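You operate a simulated robot arm through the tools that you are given. There is no shell and no other tool. Be economical: measure what you need, move in short steps, check, and stop when the job is done.

The job below is to be done with a simulated robot arm. You get a single attempt, and the scene is never put back.

Task
Earth and test the mat, then lay the logged spare card on it.
Fine: EARTH link made, TEST key pressed once; the fault card names the spare, which comes from the CARDS drawer; shut it again.

The check looks at the end state, three seconds after you hand in, the way a careful person would. Anything else that was tipped, shoved, dropped, spilled or broken makes it a failure.

Robot
A 7-joint arm with a two-finger parallel gripper, fixed in place. Base frame: the origin is at the foot of the arm, x ahead of it, y to its left, z up. Lengths are in cm, angles in rad, forces in N, time in s.
With the tool pointing down near the work surface it reaches from about 10 to 82 cm from the base axis. Its first joint turns from -2.007 to 2.007 rad. Payload 3.91 kg.
The tool frame sits at the grasp point between the pads (the TCP): z along the fingers, y along the line on which they close. The tips reach 3 cm beyond it. The gripper opens to 11 cm. The fingers are 2 cm wide and 1 cm thick; the gripper's body (4.8 by 11.2 cm) begins 5.5 cm behind the TCP.
Orientation is that of the tool frame in the base frame, as [roll, pitch, yaw] about the fixed x, y, z axes, in that order (R = Rz(yaw) Ry(pitch) Rx(roll)). With the fingers straight down and closing along the base's y, the tool's x points along the base's -x, its y along +y and its z along -z.

Tools
- The arm moves only by the tool nudge_tool. Its argument "steps" is a list of rows, each an object of numbers (a shift or turn left out is 0, a gripper value left out holds the last): "wx", "wy", "wz": the turn, a rotation vector about the tool's x, y, z in units of 6 degrees (1.0 is 6 degrees); "x", "y", "z": the shift along the tool's x, y, z in units of 25 mm (1.0 is 25 mm); "gripper": the finger opening in cm, from 0 to 11. In form: [{"wx": .., "wy": .., "wz": .., "x": .., "y": .., "z": .., "gripper": ..}, ...]. A call has 1 to 10 rows; each row shifts and turns the commanded pose from where the row before left it, along the tool's axes as they then stand. A call with a number of a shift or a turn outside -1 to 1 is refused whole. A row lasts 0.2 s, in which the tool goes at most 5 cm and 0.15 rad; a call with a longer step from one row to the next is refused whole, and so is a gripper value outside its range. A pose out of reach is approached as far as the arm can. The call stops where the force on the tool passes 50 N (or 10 N more than at its start, if that is more) or the arm is blocked; 0.2 s more then pass. Each finger travels about 15.3 cm/s and halts on what it meets, pressing with about 31 N; the grip force reading is that of the motor and also rises with nothing between the fingers. The clock runs only during rows and for 0.2 s after the last one: add rows that do not move to give the fingers time. It gives the time, the measured TCP pose, the force on the tool (base axes), the opening and the grip force at its end, in the units of the frame above (readings bear some noise), with the torque about the TCP (base axes, N m) and any sound that the robot's microphone picked up, and new pictures: "pictures" is both (left out), scene, wrist or none.
- Cameras (640 x 400 px; columns grow to the right, rows downward): "scene" is now at [20.79, 21.56, 153.11]; the picture's right is [0.13, -0.99, 0.00], its down [-0.85, -0.12, -0.51] and it looks along [0.51, 0.07, -0.86] (base axes); focal length 256 px, centre (320, 200). "wrist" rides on the gripper at [7.2, 1.7, -10.3] in the tool frame; the picture's right is [-0.23, 0.97, 0.00], its down [-0.76, -0.18, -0.62] and it looks along [-0.61, -0.14, 0.78] (tool axes); focal length 222 px, centre (320, 200).
- move_column(by): slides the trunk up (or, below 0, down) by that many cm; the arm and the scene camera ride with it, the base frame stays. It gives what a move gives, with no picture.
- aim_head(pan, tilt): turns the head with the scene camera to pan (to the left, within 1.396 rad either way) and tilt (down, from -0.506 to 1.204), counted from straight ahead of the robot. It gives what a move gives, and a new picture of the scene camera.
- locate(camera, pixels): for up to 12 pixels [column, row] of the newest picture of that camera ("zoom" is the newest enlarged one), the place [x, y, z] in the base frame of the surface seen there, good to about 0.2 cm. It takes no simulated time.
- zoom(camera, box): a new picture of the part [left, top, right, bottom] of that camera's present view, enlarged. It takes no simulated time.
- close_job(): hands the job in; it is judged then, once.

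Work in short steps. Measure before you move; look again where a grasp or a placing could have gone wrong, and mend it. You have 80 turns and 200 pictures in all, those below and enlarged ones among them. Open the gripper and draw the arm clear of the work before you hand the job in, unless the task says otherwise; then end with one line.

The tools are called after "Call:" as a command line: name --argument value ..., lists and objects as JSON in quotes. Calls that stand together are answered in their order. nudge_tool: Moves the arm, as the interface text tells. Its arguments: {"type":"object","properties":{"steps":{"type":"array","items":{"type":"object","properties":{"wx":{"type":"number"},"wy":{"type":"number"},"wz":{"type":"number"},"x":{"type":"number"},"y":{"type":"number"},"z":{"type":"number"},"gripper":{"type":"number"}}}},"pictures":{"type":"string","enum":["both","scene","wrist","none"]}},"required":["steps"]} The other tools are called the same way: move_column (by) slides the trunk up or down; aim_head (pan, tilt) turns the head that bears the scene camera; locate (camera, pixels) gives the place of the surface under pixels of a picture; zoom (camera, box) takes an enlarged picture of a part of a camera's view; close_job () hands the job in.

At the start:

```text
t: 0.0
tool_pos: [47.11, 14.34, 124.86]
tool_rot: [3.141, 0.0, -3.141]
contact_force: [0.2, 0.5, 0.5]
moment: [-0.02, 0.0, 0.0]
width: 11.0
grasp_force: 0.2
trunk travel left (down, up): [-90.0, 9.0]
head pan, tilt: [0.134, 1.03]
```

scene: 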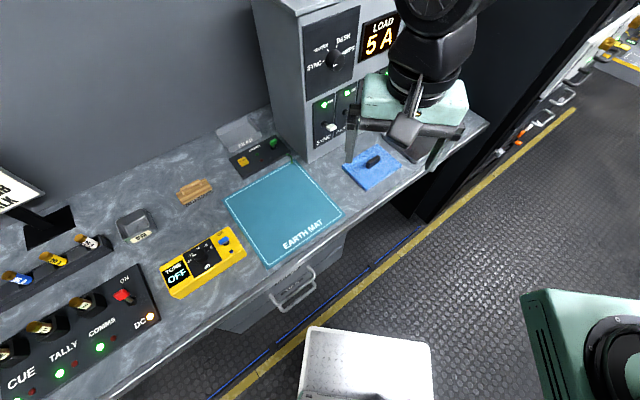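
wrist: 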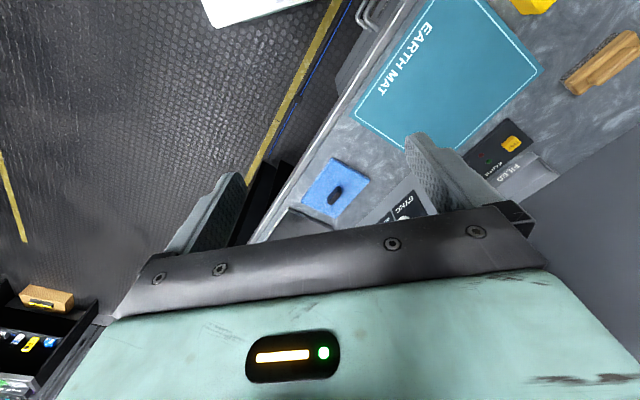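

The scene shows an earth mat near (285,210), a small panel near (260,155), a yellow TONE box at (205,260), and a drawer handle at (295,290). I'll zoom in to read them.

Call:
zoom --camera "scene" --box '[200, 100, 360, 200]'

Call:
zoom --camera "scene" --box '[200, 200, 360, 340]'

Call:
zoom --camera "scene" --box '[300, 60, 500, 200]'

Call:
zoom --camera "scene" --box '[0, 160, 200, 285]'

```text
4.00 times, centred on (280, 150) of scene
```

zoom: 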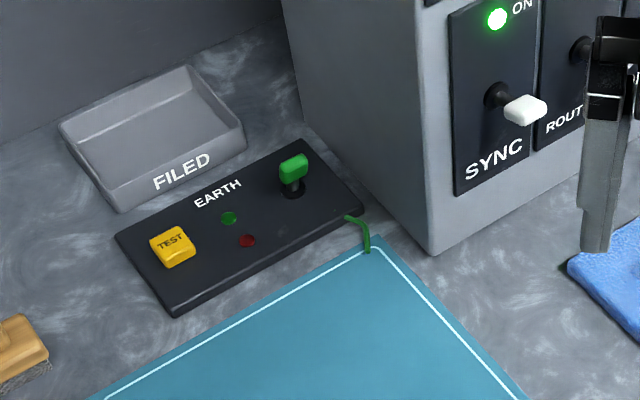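

```text
2.86 times, centred on (280, 270) of scene
```

zoom: 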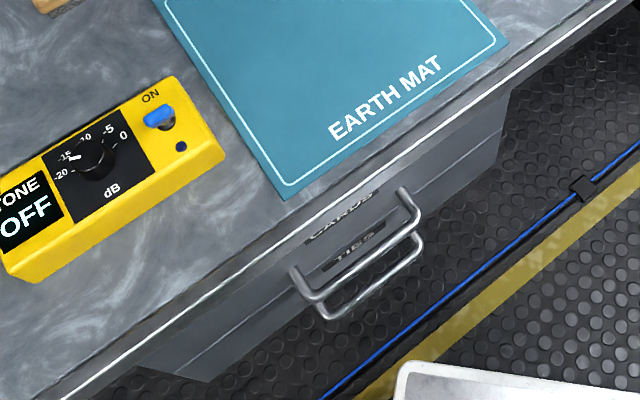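

```text
2.86 times, centred on (400, 130) of scene
```

zoom: 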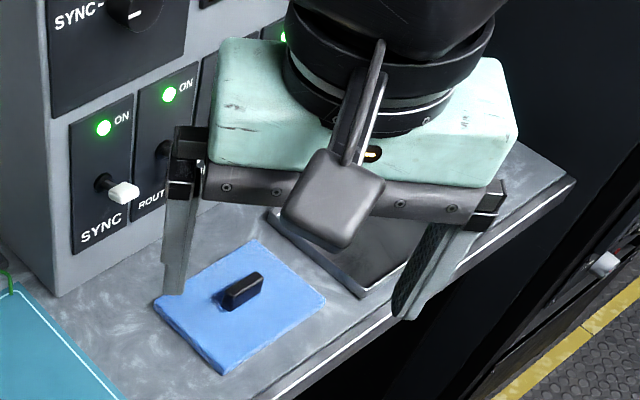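

```text
3.20 times, centred on (100, 222) of scene
```

zoom: 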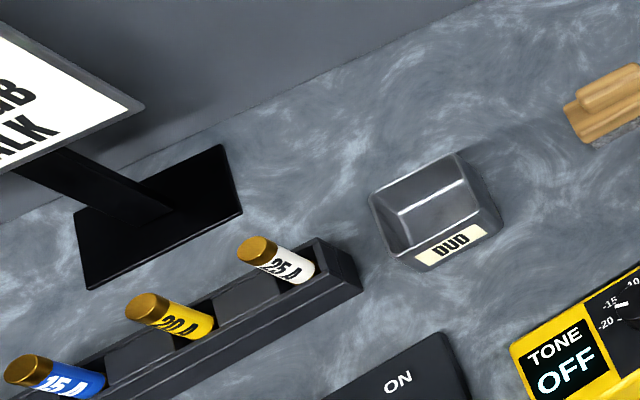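

The EARTH panel has a TEST key and a green lever. I still need the fault card, so I'll turn the head to look around.

Call:
aim_head --pan 0.134 --tilt 0.3

Call:
aim_head --pan 0.9 --tilt 0.7

Call:
aim_head --pan -0.8 --tilt 0.9

```text
t: 1.1
tool_pos: [47.06, 14.33, 125.0]
tool_rot: [-3.141, 0.0, -3.141]
contact_force: [-0.2, -0.6, 0.1]
moment: [-0.03, 0.01, 0.04]
width: 10.96
grasp_force: 0.1
trunk travel left (down, up): [-90.0, 9.0]
head pan, tilt: [0.134, 0.3]
```

scene: 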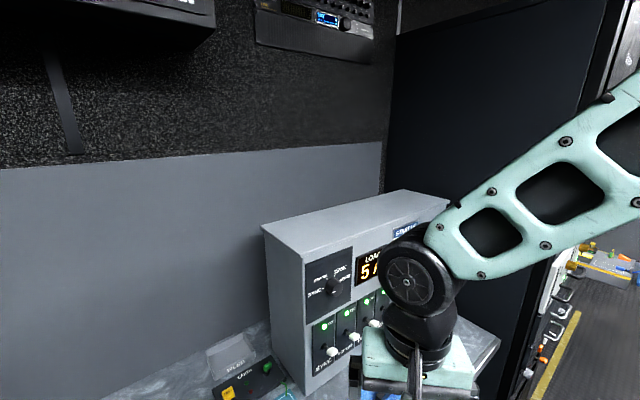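

```text
t: 2.2
tool_pos: [47.16, 14.46, 124.98]
tool_rot: [-3.142, 0.001, -3.14]
contact_force: [0.4, -0.2, 0.4]
moment: [0.02, -0.01, 0.02]
width: 11.02
grasp_force: 0.0
trunk travel left (down, up): [-90.0, 9.0]
head pan, tilt: [0.901, 0.7]
```

scene: 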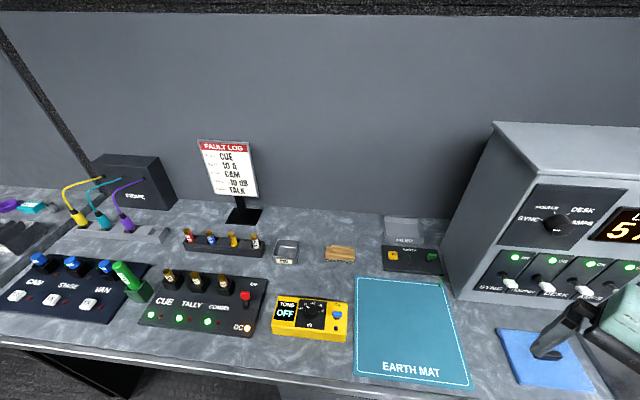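

```text
t: 3.9
tool_pos: [47.18, 14.41, 124.89]
tool_rot: [-3.141, 0.001, -3.14]
contact_force: [-0.4, 0.8, 0.1]
moment: [-0.03, 0.05, -0.03]
width: 10.99
grasp_force: 0.0
trunk travel left (down, up): [-90.0, 9.0]
head pan, tilt: [-0.799, 0.901]
```

scene: 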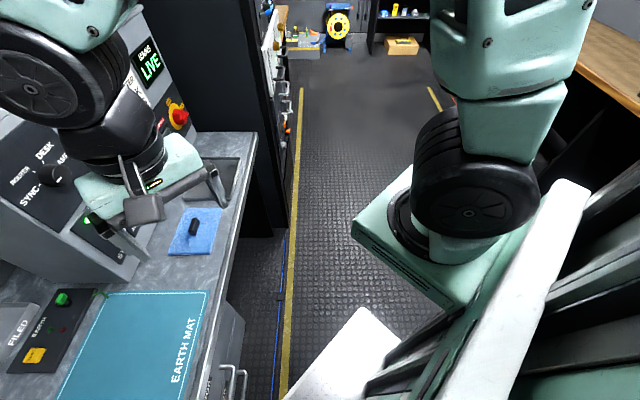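

The FAULT LOG stand is readable with the pan at 0.9, so I'll turn back there and zoom in on it.

Call:
aim_head --pan 0.8 --tilt 0.8

Call:
zoom --camera "scene" --box '[180, 80, 320, 180]'

Call:
zoom --camera "scene" --box '[360, 180, 480, 260]'

Call:
zoom --camera "scene" --box '[480, 180, 640, 370]'

```text
t: 5.6
tool_pos: [47.15, 14.32, 124.88]
tool_rot: [-3.141, 0.0, -3.14]
contact_force: [0.9, -0.3, 0.2]
moment: [-0.03, -0.01, 0.04]
width: 11.02
grasp_force: 0.0
trunk travel left (down, up): [-90.0, 9.0]
head pan, tilt: [0.799, 0.799]
```

scene: 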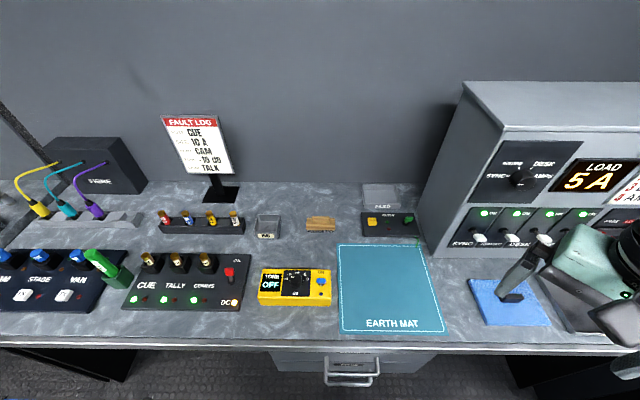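

```text
4.00 times, centred on (250, 130) of scene
```

zoom: 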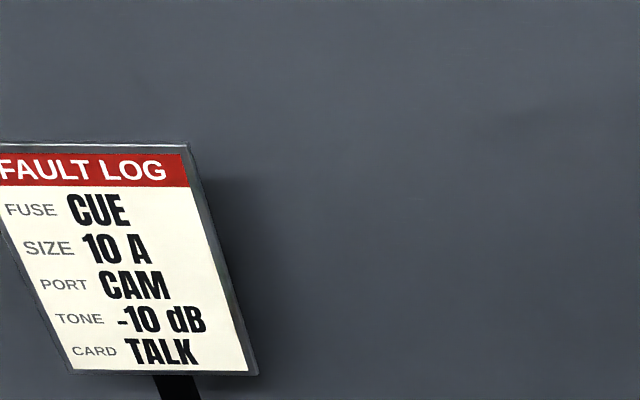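

```text
5.00 times, centred on (420, 220) of scene
```

zoom: 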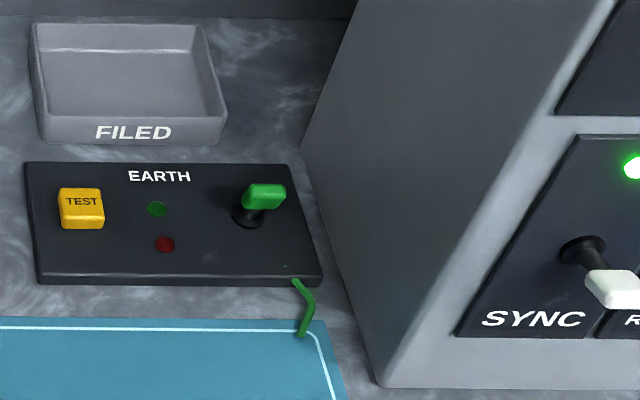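

```text
2.11 times, centred on (560, 275) of scene
```

zoom: 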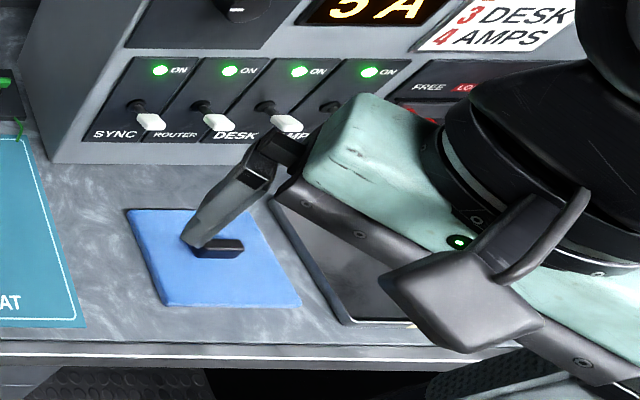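

The log says CARD: TALK. Next I'll measure the panel, mat, drawer handle and desk edges.

Call:
locate --camera "scene" --pixels '[[338, 245], [426, 245], [446, 332], [341, 330], [325, 359], [379, 359], [329, 383], [374, 383], [276, 362], [290, 270], [348, 349], [434, 362]]'

Call:
zoom --camera "scene" --box '[270, 320, 450, 400]'

Call:
zoom --camera "scene" --box '[360, 205, 424, 245]'

Call:
locate --camera "zoom" --pixels '[[130, 120], [115, 160], [130, 170], [460, 90], [440, 110], [480, 115], [420, 170], [400, 190], [258, 145], [270, 195], [40, 60], [540, 270]]'

```text
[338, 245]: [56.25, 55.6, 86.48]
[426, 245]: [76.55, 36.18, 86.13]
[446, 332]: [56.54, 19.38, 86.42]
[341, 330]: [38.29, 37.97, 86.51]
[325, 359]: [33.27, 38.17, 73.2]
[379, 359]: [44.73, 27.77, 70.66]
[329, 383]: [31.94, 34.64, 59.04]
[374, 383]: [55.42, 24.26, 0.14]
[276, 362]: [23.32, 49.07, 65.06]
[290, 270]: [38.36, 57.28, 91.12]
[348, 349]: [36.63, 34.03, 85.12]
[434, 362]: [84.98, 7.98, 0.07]
```

```text
3.56 times, centred on (360, 360) of scene
```

zoom: 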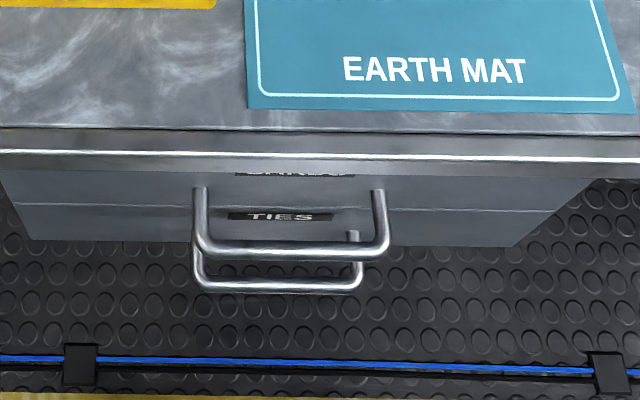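

```text
10.00 times, centred on (392, 225) of scene
```

zoom: 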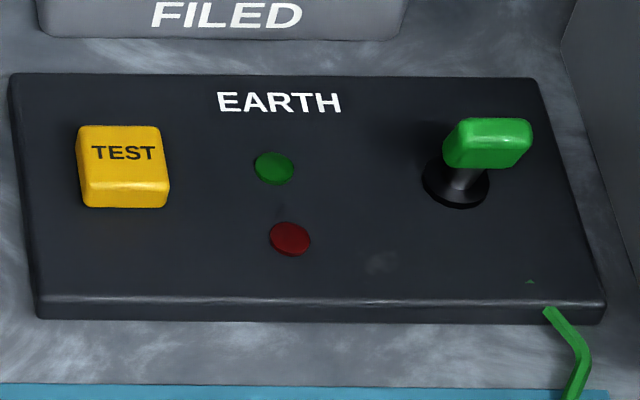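

```text
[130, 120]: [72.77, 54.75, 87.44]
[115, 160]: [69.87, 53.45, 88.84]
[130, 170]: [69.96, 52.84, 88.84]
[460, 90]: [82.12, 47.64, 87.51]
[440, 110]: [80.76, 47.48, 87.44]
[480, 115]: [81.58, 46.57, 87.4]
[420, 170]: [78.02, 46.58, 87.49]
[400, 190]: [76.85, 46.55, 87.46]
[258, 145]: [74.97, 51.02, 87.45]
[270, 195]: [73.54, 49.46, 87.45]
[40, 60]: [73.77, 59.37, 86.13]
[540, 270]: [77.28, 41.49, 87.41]
```

The desk runs at about 45° to the base axes. The lever's present tilt decides which way to throw it, so I'll look at it closely.

Call:
zoom --camera "scene" --box '[396, 210, 420, 225]'

Call:
locate --camera "zoom" --pixels '[[290, 70], [340, 70], [420, 70], [290, 140], [340, 140], [400, 140], [240, 170], [350, 190], [250, 220], [180, 180], [200, 250], [260, 260]]'

Call:
zoom --camera "scene" --box '[404, 225, 428, 240]'

Call:
zoom --camera "scene" --box '[120, 250, 340, 320]'

```text
16.00 times, centred on (408, 218) of scene
```

zoom: 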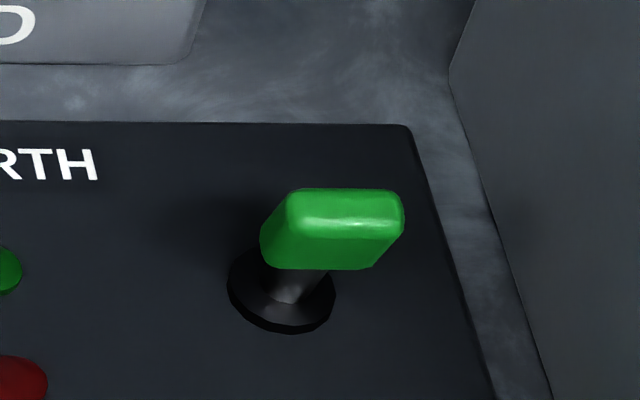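

```text
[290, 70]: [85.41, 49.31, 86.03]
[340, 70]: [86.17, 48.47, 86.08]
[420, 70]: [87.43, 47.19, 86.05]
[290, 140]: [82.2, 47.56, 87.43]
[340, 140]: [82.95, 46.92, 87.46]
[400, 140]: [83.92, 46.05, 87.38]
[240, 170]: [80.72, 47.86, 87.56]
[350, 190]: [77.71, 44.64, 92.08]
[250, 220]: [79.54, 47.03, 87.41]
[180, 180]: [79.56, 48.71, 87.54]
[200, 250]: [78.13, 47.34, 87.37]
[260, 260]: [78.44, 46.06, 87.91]
```

```text
16.00 times, centred on (416, 232) of scene
```

zoom: 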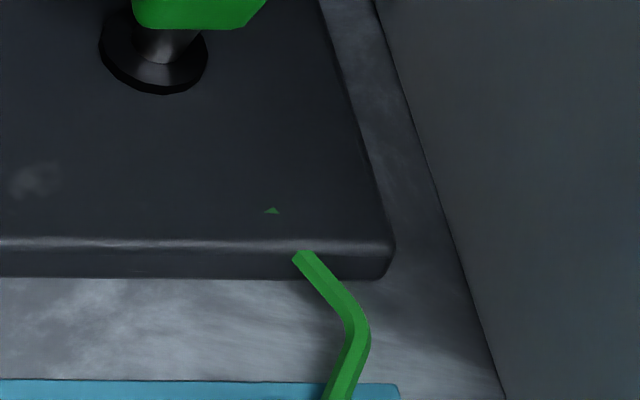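

```text
2.91 times, centred on (230, 285) of scene
```

zoom: 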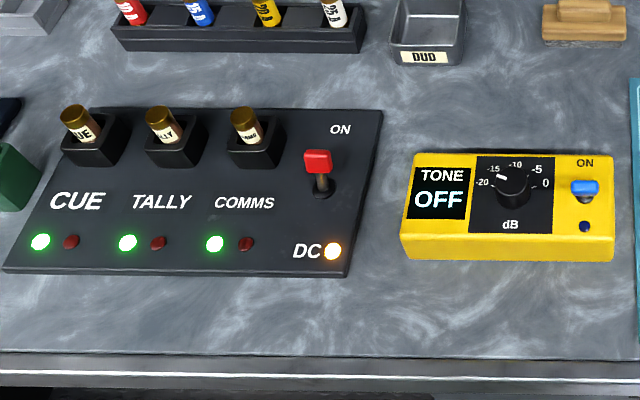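

I'll locate the lever's base ring and cap so I can work out its tilt.

Call:
zoom --camera "scene" --box '[396, 210, 420, 225]'

Call:
locate --camera "zoom" --pixels '[[232, 290], [280, 328], [328, 300], [282, 312], [290, 285], [245, 265], [300, 195], [395, 195], [270, 240], [280, 260], [370, 260], [395, 225]]'

```text
16.00 times, centred on (408, 218) of scene
```

zoom: 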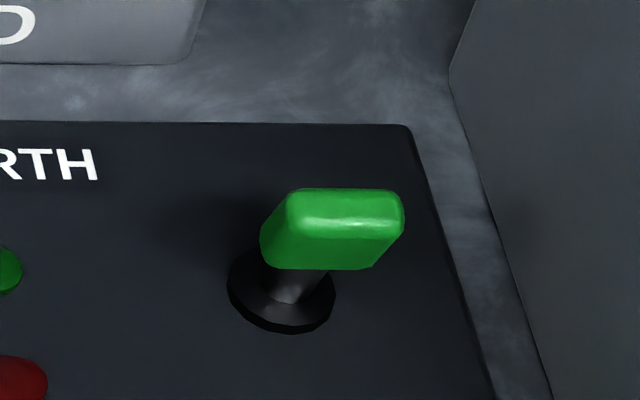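

```text
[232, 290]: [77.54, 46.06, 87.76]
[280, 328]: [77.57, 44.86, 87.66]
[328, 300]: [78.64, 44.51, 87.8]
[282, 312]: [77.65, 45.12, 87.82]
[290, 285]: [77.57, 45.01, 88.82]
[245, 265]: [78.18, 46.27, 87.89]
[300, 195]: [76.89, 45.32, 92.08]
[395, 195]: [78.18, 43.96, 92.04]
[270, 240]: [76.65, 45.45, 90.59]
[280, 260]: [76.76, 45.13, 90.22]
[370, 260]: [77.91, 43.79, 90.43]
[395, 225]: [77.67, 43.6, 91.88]
```

The cap sits about 1 cm in front of the ring centre, so the lever leans to the front. I'll compare it with the DC toggle (ON) and the TONE toggle (OFF).

Call:
zoom --camera "scene" --box '[216, 255, 248, 275]'

Call:
locate --camera "zoom" --pixels '[[270, 240], [290, 300], [290, 360], [250, 360], [280, 270]]'

Call:
zoom --camera "scene" --box '[304, 270, 336, 290]'

Call:
locate --camera "zoom" --pixels '[[330, 190], [330, 220], [330, 240], [330, 270]]'

```text
16.00 times, centred on (232, 265) of scene
```

zoom: 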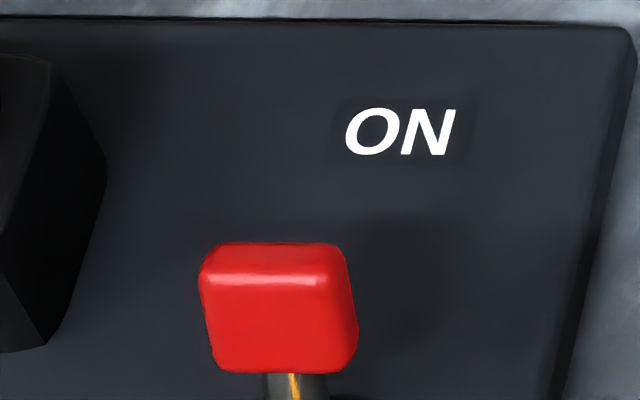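

```text
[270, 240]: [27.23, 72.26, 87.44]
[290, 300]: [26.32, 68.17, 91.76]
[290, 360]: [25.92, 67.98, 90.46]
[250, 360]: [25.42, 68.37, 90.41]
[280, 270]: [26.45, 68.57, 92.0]
```

```text
16.00 times, centred on (320, 280) of scene
```

zoom: 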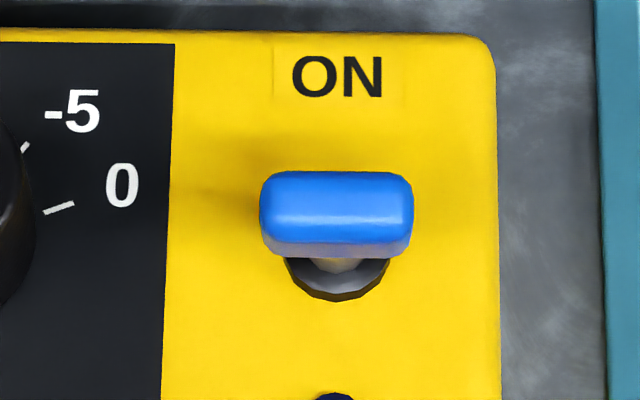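

```text
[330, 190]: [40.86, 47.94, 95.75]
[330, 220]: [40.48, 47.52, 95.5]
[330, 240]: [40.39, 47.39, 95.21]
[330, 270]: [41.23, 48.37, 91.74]
```

The TONE toggle (off) leans to the front and DC (on) leans back, so the earth lever has to be pushed back. I'll check the clearance to the rack beside it.

Call:
locate --camera "scene" --pixels '[[437, 256], [440, 254], [420, 228], [423, 190], [434, 240], [470, 160], [502, 130], [467, 90], [470, 240], [365, 190], [400, 206], [478, 284]]'

Call:
aim_head --pan 0.45 --tilt 0.8

```text
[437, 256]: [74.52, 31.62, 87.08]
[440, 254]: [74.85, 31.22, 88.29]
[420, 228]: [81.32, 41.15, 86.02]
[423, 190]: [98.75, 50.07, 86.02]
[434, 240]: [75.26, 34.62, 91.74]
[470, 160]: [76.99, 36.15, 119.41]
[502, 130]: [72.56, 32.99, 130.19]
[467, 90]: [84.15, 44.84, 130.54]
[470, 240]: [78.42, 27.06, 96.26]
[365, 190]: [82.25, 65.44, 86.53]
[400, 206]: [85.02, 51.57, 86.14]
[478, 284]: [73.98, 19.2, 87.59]
```

```text
t: 6.4
tool_pos: [47.1, 14.45, 124.95]
tool_rot: [-3.141, 0.001, -3.14]
contact_force: [0.2, 0.6, 0.3]
moment: [0.0, 0.01, 0.02]
width: 10.99
grasp_force: 0.0
trunk travel left (down, up): [-90.0, 9.0]
head pan, tilt: [0.45, 0.799]
```

scene: 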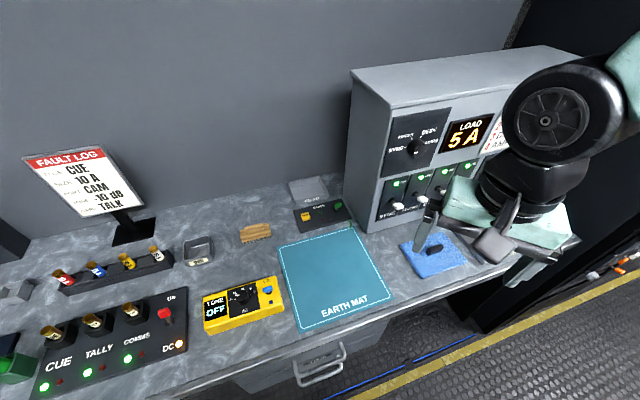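

The rack's left side is at r≈29, only 5.5 cm from the lever, so the hand must go in with its narrow side across the desk. I'll close the fingers, yaw 45° and then tilt.

Call:
nudge_tool --steps '[{"wz": 0.9375, "gripper": 0}, {"wz": 0.9375}, {"wz": 0.9375}, {"wz": 0.9375}, {"wz": 0.9375}, {"wz": 0.9375}, {"wz": 0.9375}, {"wz": 0.9375}]' --pictures "none"

Call:
nudge_tool --steps '[{"wx": -0.9524}, {"wx": -0.9524}, {"wx": -0.9524}, {"wx": -0.9524}, {"wx": -0.9524}, {"wx": -0.9524}, {"wx": -0.9524}]' --pictures "both"

```text
t: 8.2
tool_pos: [46.99, 14.35, 124.91]
tool_rot: [-3.141, 0.0, 2.356]
contact_force: [-0.9, 0.4, 0.1]
moment: [-0.01, -0.01, 0.03]
width: 0.0
grasp_force: 31.0
trunk travel left (down, up): [-90.0, 9.0]
head pan, tilt: [0.45, 0.799]
```

```text
t: 9.8
tool_pos: [49.44, 16.95, 126.13]
tool_rot: [2.446, 0.0, 2.358]
contact_force: [-0.2, -0.5, -0.2]
moment: [0.0, -0.03, 0.01]
width: 0.01
grasp_force: 31.3
out of reach, approached as far as the arm can: row 6, 7
trunk travel left (down, up): [-90.0, 9.0]
head pan, tilt: [0.45, 0.799]
```

scene: 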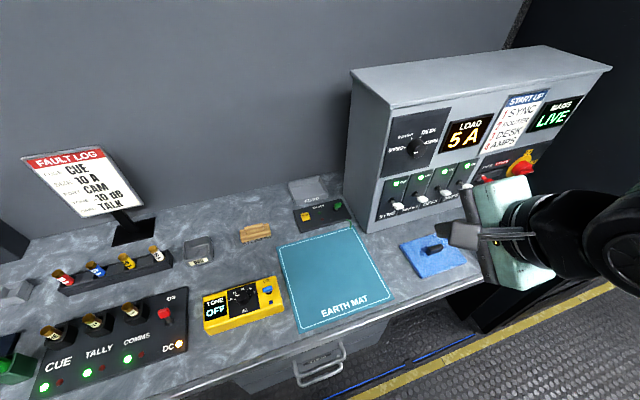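
wrist: 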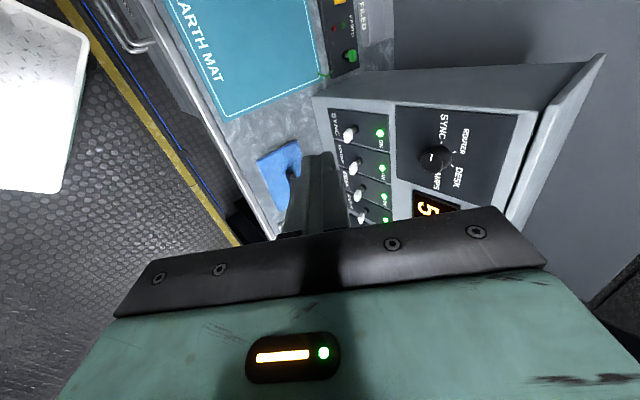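

The tool is tilted at 40° as wanted. To keep the wrist off the rack I'll turn the azimuth 15° further right, to face along 30°, and then lower the trunk.

Call:
nudge_tool --steps '[{"wy": -0.536, "wz": 0.638}, {"wy": -0.536, "wz": 0.638}, {"wy": -0.536, "wz": 0.638}]' --pictures "none"

Call:
move_column --by -18

```text
t: 10.6
tool_pos: [49.28, 16.88, 126.1]
tool_rot: [2.444, 0.002, 2.097]
contact_force: [0.4, -0.3, 0.3]
moment: [0.06, -0.01, 0.0]
width: 0.0
grasp_force: 31.4
trunk travel left (down, up): [-90.0, 9.0]
head pan, tilt: [0.45, 0.799]
```

```text
t: 12.6
tool_pos: [49.3, 16.73, 108.22]
tool_rot: [2.444, 0.001, 2.096]
contact_force: [0.1, -0.1, 0.2]
moment: [0.02, -0.01, 0.02]
width: 0.01
grasp_force: 31.0
trunk travel left (down, up): [-72.0, 27.0]
head pan, tilt: [0.45, 0.799]
```

Next I'll move forward toward a point in front of the lever, stopping partway to check.

Call:
nudge_tool --steps '[{"x": 0.259, "y": 0.586, "z": 0.686}, {"x": 0.259, "y": 0.586, "z": 0.686}, {"x": 0.259, "y": 0.586, "z": 0.686}, {"x": 0.259, "y": 0.586, "z": 0.686}, {"x": 0.259, "y": 0.586, "z": 0.686}, {"x": 0.259, "y": 0.586, "z": 0.686}, {"x": 0.259, "y": 0.586, "z": 0.686}, {"x": 0.259, "y": 0.586, "z": 0.686}, {"x": 0.259, "y": 0.586, "z": 0.686}, {"x": 0.259, "y": 0.586, "z": 0.686}]' --pictures "both"

```text
t: 14.8
tool_pos: [65.22, 33.39, 104.66]
tool_rot: [2.443, -0.001, 2.093]
contact_force: [-0.2, -0.4, -0.2]
moment: [-0.02, 0.01, 0.03]
width: 0.0
grasp_force: 30.7
trunk travel left (down, up): [-72.0, 27.0]
head pan, tilt: [0.45, 0.799]
```

scene: 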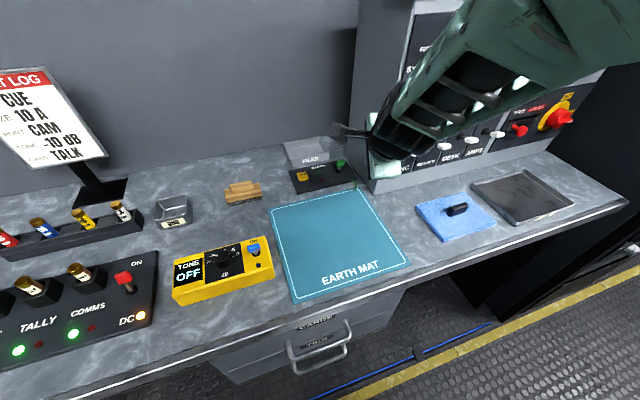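
wrist: 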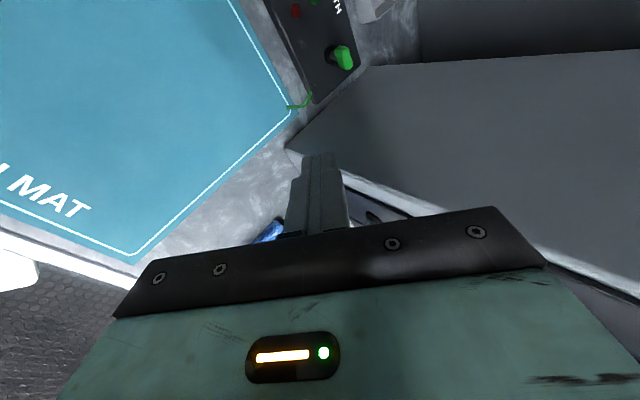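

The path is clear and the lever shows at (343,57) in the wrist view. I'll go on toward the pre-contact point at z≈97.

Call:
nudge_tool --steps '[{"x": 0.204, "y": 0.154, "z": 0.934}, {"x": 0.204, "y": 0.154, "z": 0.934}, {"x": 0.204, "y": 0.154, "z": 0.934}, {"x": 0.204, "y": 0.154, "z": 0.934}, {"x": 0.204, "y": 0.154, "z": 0.934}]' --pictures "both"

Call:
zoom --camera "scene" --box '[270, 100, 430, 200]'

```text
t: 16.0
tool_pos: [71.75, 40.26, 96.42]
tool_rot: [2.444, -0.001, 2.099]
contact_force: [0.1, -0.1, 0.0]
moment: [0.0, 0.0, -0.01]
width: 0.0
grasp_force: 31.0
trunk travel left (down, up): [-72.0, 27.0]
head pan, tilt: [0.45, 0.799]
```

scene: 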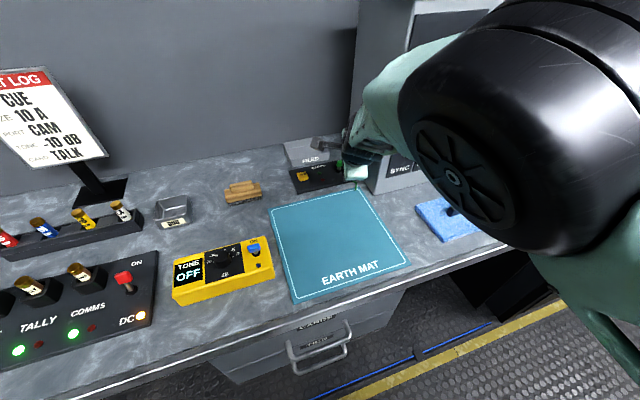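
wrist: 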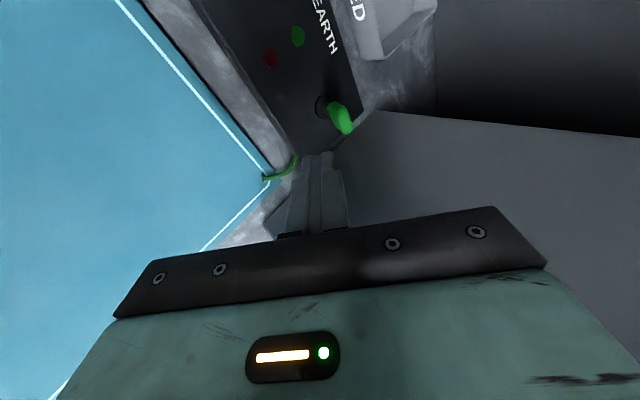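

```text
4.00 times, centred on (350, 150) of scene
```

zoom: 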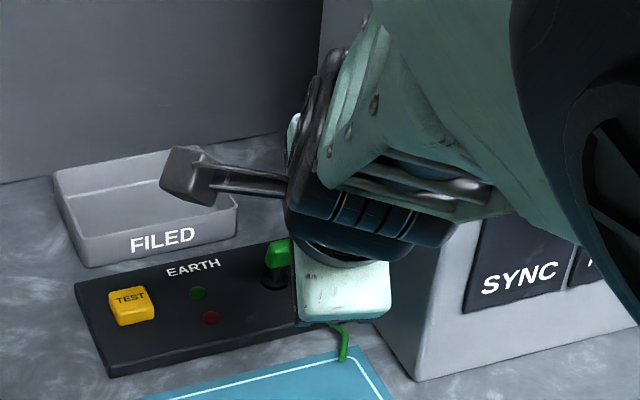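

The fingertips are short of the cap. I'll lower to z≈92.9, then advance 2 cm and check.

Call:
nudge_tool --steps '[{"y": -0.45, "z": 0.536}, {"y": -0.45, "z": 0.536}, {"x": 0.104, "y": 0.296, "z": 0.248}, {"x": 0.104, "y": 0.296, "z": 0.248}]' --pictures "wrist"

Call:
zoom --camera "wrist" --box '[220, 50, 420, 250]'

```text
t: 17.0
tool_pos: [73.2, 41.52, 93.04]
tool_rot: [2.444, 0.002, 2.096]
contact_force: [-0.7, -0.1, -0.5]
moment: [-0.02, -0.01, 0.02]
width: 0.0
grasp_force: 30.9
trunk travel left (down, up): [-72.0, 27.0]
head pan, tilt: [0.45, 0.799]
```

wrist: 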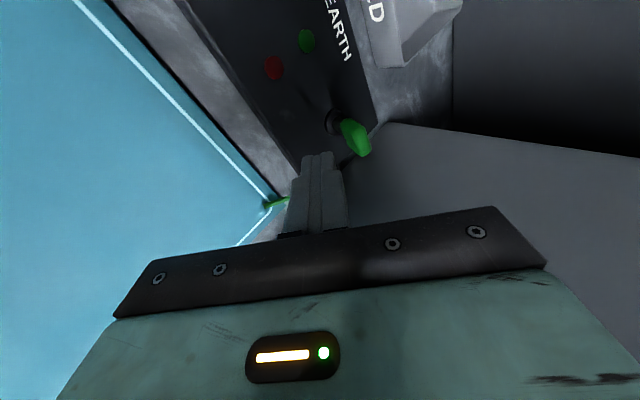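

```text
2.00 times, centred on (320, 150) of wrist
```

zoom: 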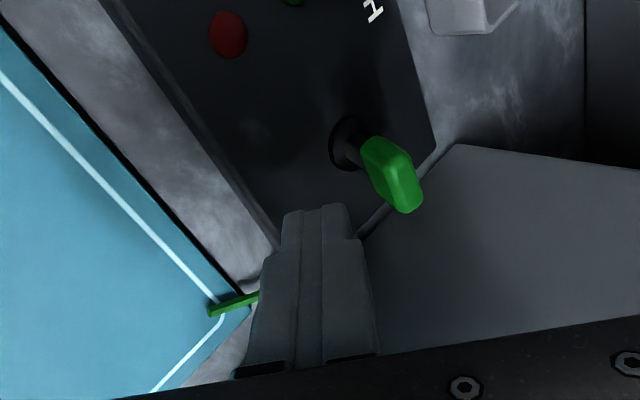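

I'll verify the tip and cap positions from the wrist view.

Call:
locate --camera "zoom" --pixels '[[335, 208], [290, 215], [375, 175], [390, 205], [405, 160], [345, 150]]'

```text
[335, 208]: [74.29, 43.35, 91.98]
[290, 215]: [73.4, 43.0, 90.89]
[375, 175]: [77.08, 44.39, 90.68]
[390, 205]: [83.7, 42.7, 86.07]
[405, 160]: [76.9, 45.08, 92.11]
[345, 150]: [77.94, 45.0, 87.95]
```

The tip is at f≈83.5 and the cap face at 85.8, at matching height. I'll push along the in-desk direction by 4.5 cm in small rows.

Call:
nudge_tool --steps '[{"x": 0.052, "y": 0.148, "z": 0.124}, {"x": 0.052, "y": 0.148, "z": 0.124}, {"x": 0.052, "y": 0.148, "z": 0.124}, {"x": 0.052, "y": 0.148, "z": 0.124}, {"x": 0.052, "y": 0.148, "z": 0.124}, {"x": 0.052, "y": 0.148, "z": 0.124}, {"x": 0.052, "y": 0.148, "z": 0.124}, {"x": 0.052, "y": 0.148, "z": 0.124}, {"x": 0.052, "y": 0.148, "z": 0.124}]' --pictures "wrist"

Call:
zoom --camera "wrist" --box '[220, 50, 420, 250]'

```text
t: 19.0
tool_pos: [76.28, 44.8, 92.94]
tool_rot: [2.449, 0.0, 2.097]
contact_force: [-15.7, -13.8, 3.8]
moment: [-0.16, 0.21, 0.06]
width: 0.02
grasp_force: 31.3
trunk travel left (down, up): [-72.0, 27.0]
head pan, tilt: [0.45, 0.799]
```

wrist: 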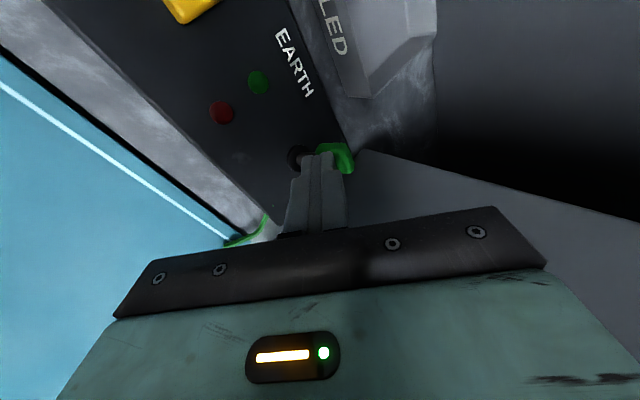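

```text
2.00 times, centred on (320, 150) of wrist
```

zoom: 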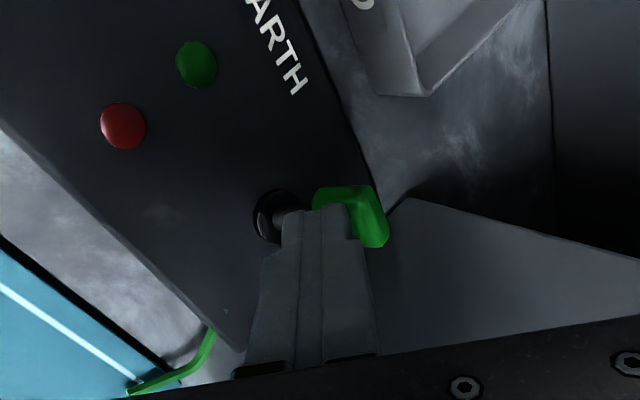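

The push force is 21 N with the tip at f≈88.3, so the lever is likely at its back stop. I'll back off 4 cm and look.

Call:
nudge_tool --steps '[{"x": -0.104, "y": -0.296, "z": -0.248}, {"x": -0.104, "y": -0.296, "z": -0.248}, {"x": -0.104, "y": -0.296, "z": -0.248}, {"x": -0.104, "y": -0.296, "z": -0.248}, {}]' --pictures "wrist"

Call:
zoom --camera "wrist" --box '[220, 50, 420, 250]'

Call:
locate --camera "zoom" --pixels '[[350, 130], [370, 150], [390, 160], [400, 180], [360, 170], [380, 190]]'

```text
t: 20.2
tool_pos: [73.64, 42.02, 93.22]
tool_rot: [2.445, 0.001, 2.097]
contact_force: [0.6, 0.4, 0.0]
moment: [0.01, 0.0, 0.02]
width: 0.0
grasp_force: 31.0
trunk travel left (down, up): [-72.0, 27.0]
head pan, tilt: [0.45, 0.799]
```

wrist: 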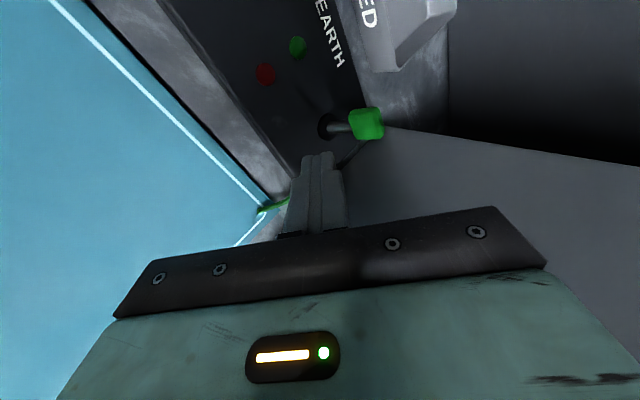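

```text
2.00 times, centred on (320, 150) of wrist
```

zoom: 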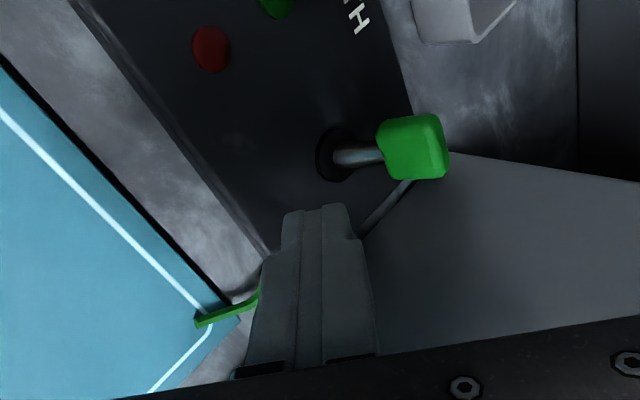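

```text
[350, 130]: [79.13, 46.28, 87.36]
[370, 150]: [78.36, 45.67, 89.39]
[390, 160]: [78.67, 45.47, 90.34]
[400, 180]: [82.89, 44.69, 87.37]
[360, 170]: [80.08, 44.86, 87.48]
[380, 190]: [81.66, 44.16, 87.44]
```

The lever now stays back, with its cap at f≈87.8 or more, so the link is made. Next I'll raise and move left to hover over the TEST key at about (70, 53.4, 88.8).

Call:
nudge_tool --steps '[{"y": 0.514, "z": -0.612}, {"y": 0.514, "z": -0.612}, {"x": 0.933, "y": 0.084, "z": 0.07}, {"x": 0.933, "y": 0.084, "z": 0.07}, {"x": 0.933, "y": 0.084, "z": 0.07}, {"x": 0.933, "y": 0.084, "z": 0.07}, {"x": 0.933, "y": 0.084, "z": 0.07}, {}]' --pictures "both"

Call:
zoom --camera "wrist" --box '[220, 50, 420, 250]'

Call:
zoom --camera "scene" --box '[260, 120, 420, 220]'

```text
t: 22.0
tool_pos: [68.98, 53.05, 97.15]
tool_rot: [2.442, -0.002, 2.097]
contact_force: [-0.2, -0.2, 0.2]
moment: [0.0, -0.01, 0.02]
width: 0.0
grasp_force: 31.3
trunk travel left (down, up): [-72.0, 27.0]
head pan, tilt: [0.45, 0.799]
```

scene: 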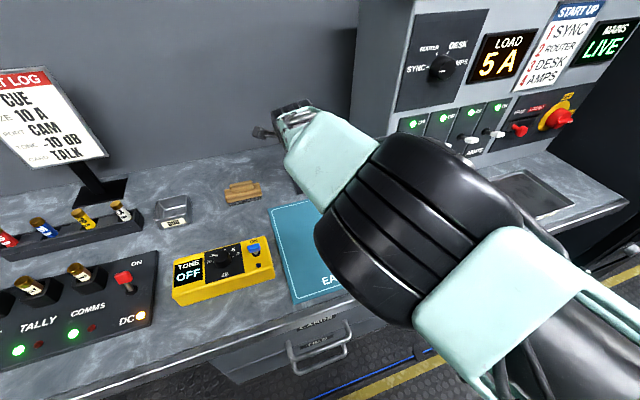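
wrist: 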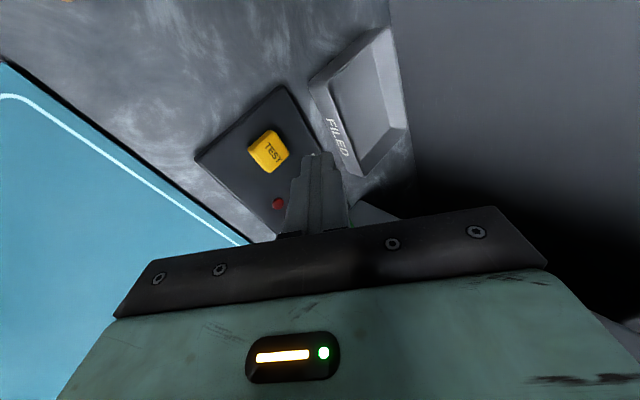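

```text
2.00 times, centred on (320, 150) of wrist
```

zoom: 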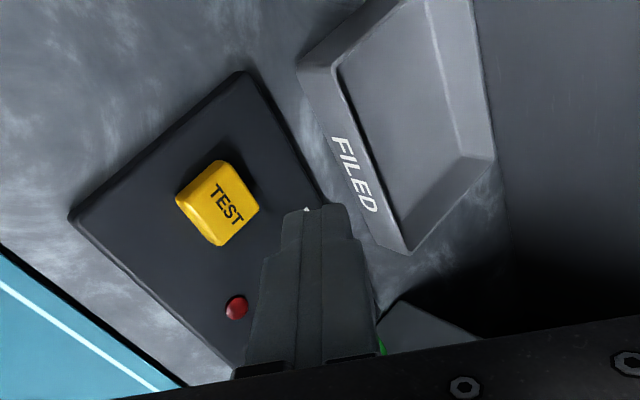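

```text
4.00 times, centred on (340, 170) of scene
```

zoom: 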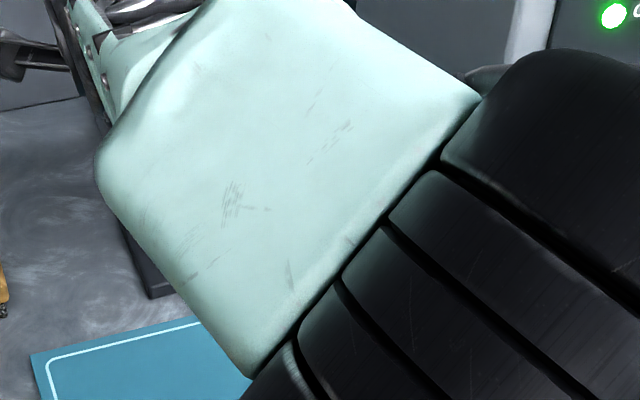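

I'll locate the key's top face and the fingertip from this view.

Call:
locate --camera "wrist" --pixels '[[273, 152], [271, 133], [287, 153], [262, 143], [277, 167], [266, 150], [322, 155], [305, 157]]'

```text
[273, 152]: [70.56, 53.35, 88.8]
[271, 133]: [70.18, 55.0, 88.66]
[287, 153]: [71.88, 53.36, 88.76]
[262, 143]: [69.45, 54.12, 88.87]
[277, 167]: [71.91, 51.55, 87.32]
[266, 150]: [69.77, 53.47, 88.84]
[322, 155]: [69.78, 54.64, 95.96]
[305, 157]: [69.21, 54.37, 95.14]
```

The key centre is about (70.2, 53.4), right under the low tip edge. I'll drop to just above it.

Call:
nudge_tool --steps '[{"y": -0.643, "z": 0.766}, {"y": -0.59, "z": 0.7}, {}]' --pictures "wrist"

Call:
zoom --camera "wrist" --box '[220, 50, 420, 250]'

```text
t: 22.8
tool_pos: [69.14, 52.72, 92.11]
tool_rot: [2.444, 0.001, 2.097]
contact_force: [-0.8, -1.1, -0.1]
moment: [0.0, -0.02, 0.0]
width: 0.0
grasp_force: 30.8
trunk travel left (down, up): [-72.0, 27.0]
head pan, tilt: [0.45, 0.799]
```

wrist: 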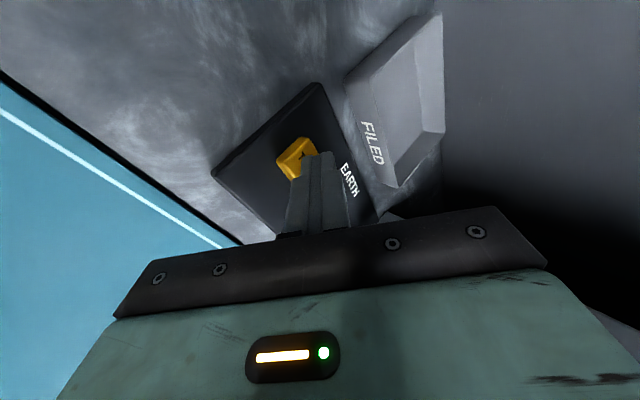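

```text
2.00 times, centred on (320, 150) of wrist
```

zoom: 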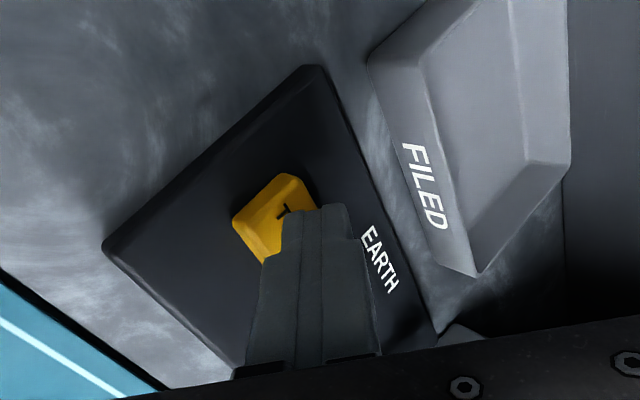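

The tips hover over the key, slightly right of centre. I'll shift 0.4 cm left and press in steps of 0.15 cm.

Call:
nudge_tool --steps '[{"x": 0.16}, {"y": -0.0386, "z": 0.046}, {"y": -0.0386, "z": 0.046}, {"y": -0.0386, "z": 0.046}, {"y": -0.0386, "z": 0.046}]' --pictures "wrist"

```text
t: 24.0
tool_pos: [68.84, 53.02, 91.67]
tool_rot: [2.444, 0.001, 2.096]
contact_force: [1.0, 0.1, 1.1]
moment: [0.02, 0.01, 0.02]
width: 0.01
grasp_force: 30.9
trunk travel left (down, up): [-72.0, 27.0]
head pan, tilt: [0.45, 0.799]
```

wrist: 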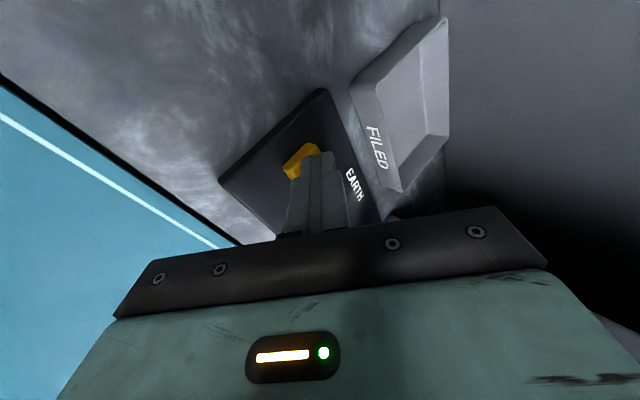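

The readings show no clear contact yet, only about 1 N. I'll continue pressing down.

Call:
nudge_tool --steps '[{"y": -0.0386, "z": 0.046}, {"y": -0.0386, "z": 0.046}, {"y": -0.0386, "z": 0.046}]' --pictures "wrist"

Call:
zoom --camera "wrist" --box '[220, 50, 420, 250]'

```text
t: 24.8
tool_pos: [68.79, 53.01, 91.37]
tool_rot: [2.443, 0.0, 2.097]
contact_force: [0.8, -0.3, 3.3]
moment: [0.01, -0.09, 0.01]
width: 0.0
grasp_force: 31.2
trunk travel left (down, up): [-72.0, 27.0]
head pan, tilt: [0.45, 0.799]
heard: click
```

wrist: 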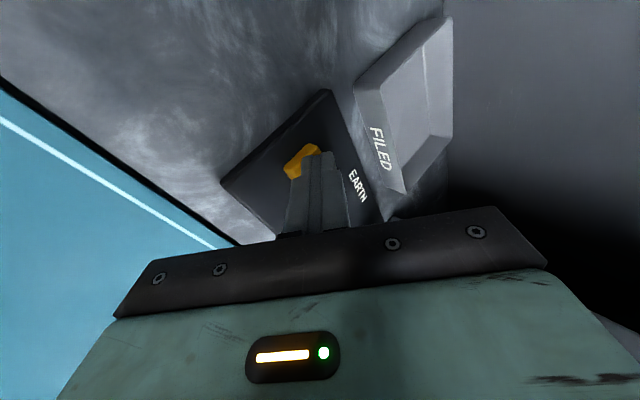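

```text
2.00 times, centred on (320, 150) of wrist
```

zoom: 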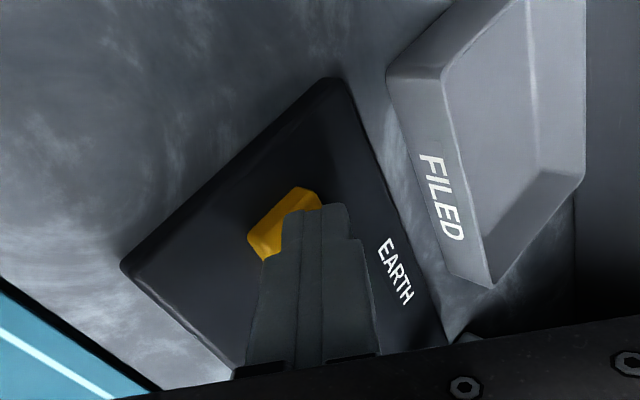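

A click was heard on that press. I'll release straight up, then pull back to view the panel lamps.

Call:
nudge_tool --steps '[{"y": 0.643, "z": -0.766}, {"y": 0.643, "z": -0.766}, {"y": 0.643, "z": -0.766}, {"y": 0.0, "z": -1}, {"y": -0.5, "z": -0.9}, {"y": -0.766, "z": -0.643}, {"y": -0.766, "z": -0.643}, {"y": -0.766, "z": -0.643}, {"y": -0.766, "z": -0.643}, {"y": -0.766, "z": -0.643}]' --pictures "both"

Call:
zoom --camera "scene" --box '[260, 120, 420, 220]'

```text
t: 27.1
tool_pos: [63.74, 37.65, 98.44]
tool_rot: [2.467, 0.063, 1.931]
contact_force: [0.1, 0.3, 0.7]
moment: [0.01, 0.01, 0.0]
width: 0.0
grasp_force: 30.9
trunk travel left (down, up): [-72.0, 27.0]
head pan, tilt: [0.45, 0.799]
stopped in row 10: the arm was blocked; the commanded pose is now the measured one
```

scene: 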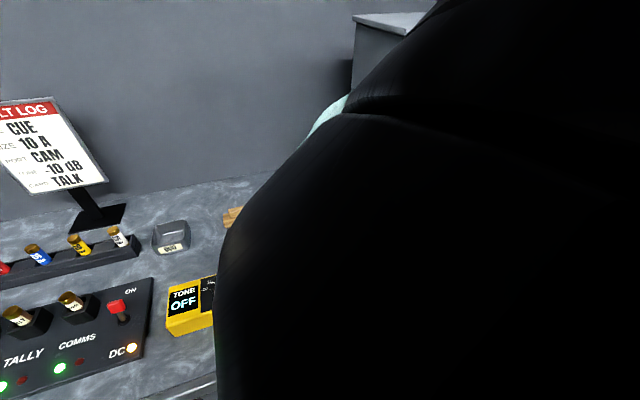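
wrist: 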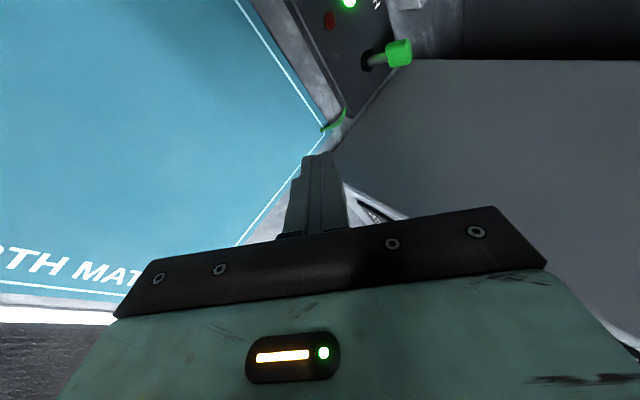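

```text
4.00 times, centred on (340, 170) of scene
```

zoom: 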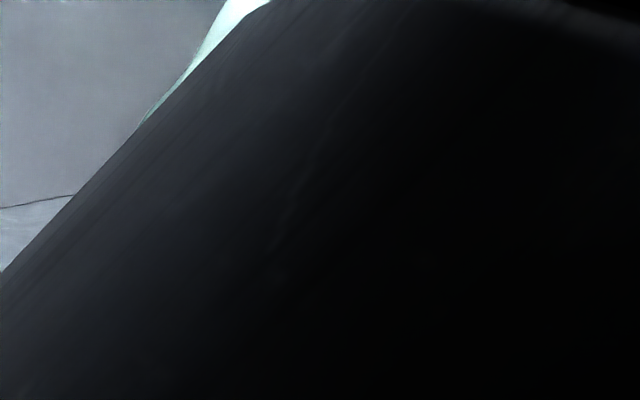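

The green lamp is lit, so the test passed. The arm blocked, with the elbow near the head camera, so I'll move right and down to free it.

Call:
nudge_tool --steps '[{"x": -0.8}, {"x": -0.8}, {}]' --pictures "scene"

Call:
move_column --by 10

```text
t: 27.9
tool_pos: [65.09, 33.79, 98.35]
tool_rot: [2.47, 0.068, 1.929]
contact_force: [-0.1, 0.4, 0.3]
moment: [0.0, -0.01, 0.01]
width: 0.0
grasp_force: 30.8
trunk travel left (down, up): [-72.0, 27.0]
head pan, tilt: [0.45, 0.799]
```

scene: 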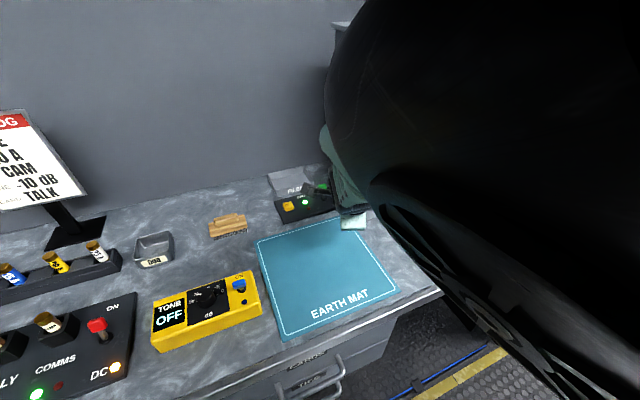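

```text
t: 29.2
tool_pos: [65.06, 33.74, 108.35]
tool_rot: [2.473, 0.067, 1.927]
contact_force: [-0.3, 0.7, 0.4]
moment: [0.0, -0.02, -0.03]
width: 0.0
grasp_force: 30.9
trunk travel left (down, up): [-82.0, 17.0]
head pan, tilt: [0.45, 0.799]
```

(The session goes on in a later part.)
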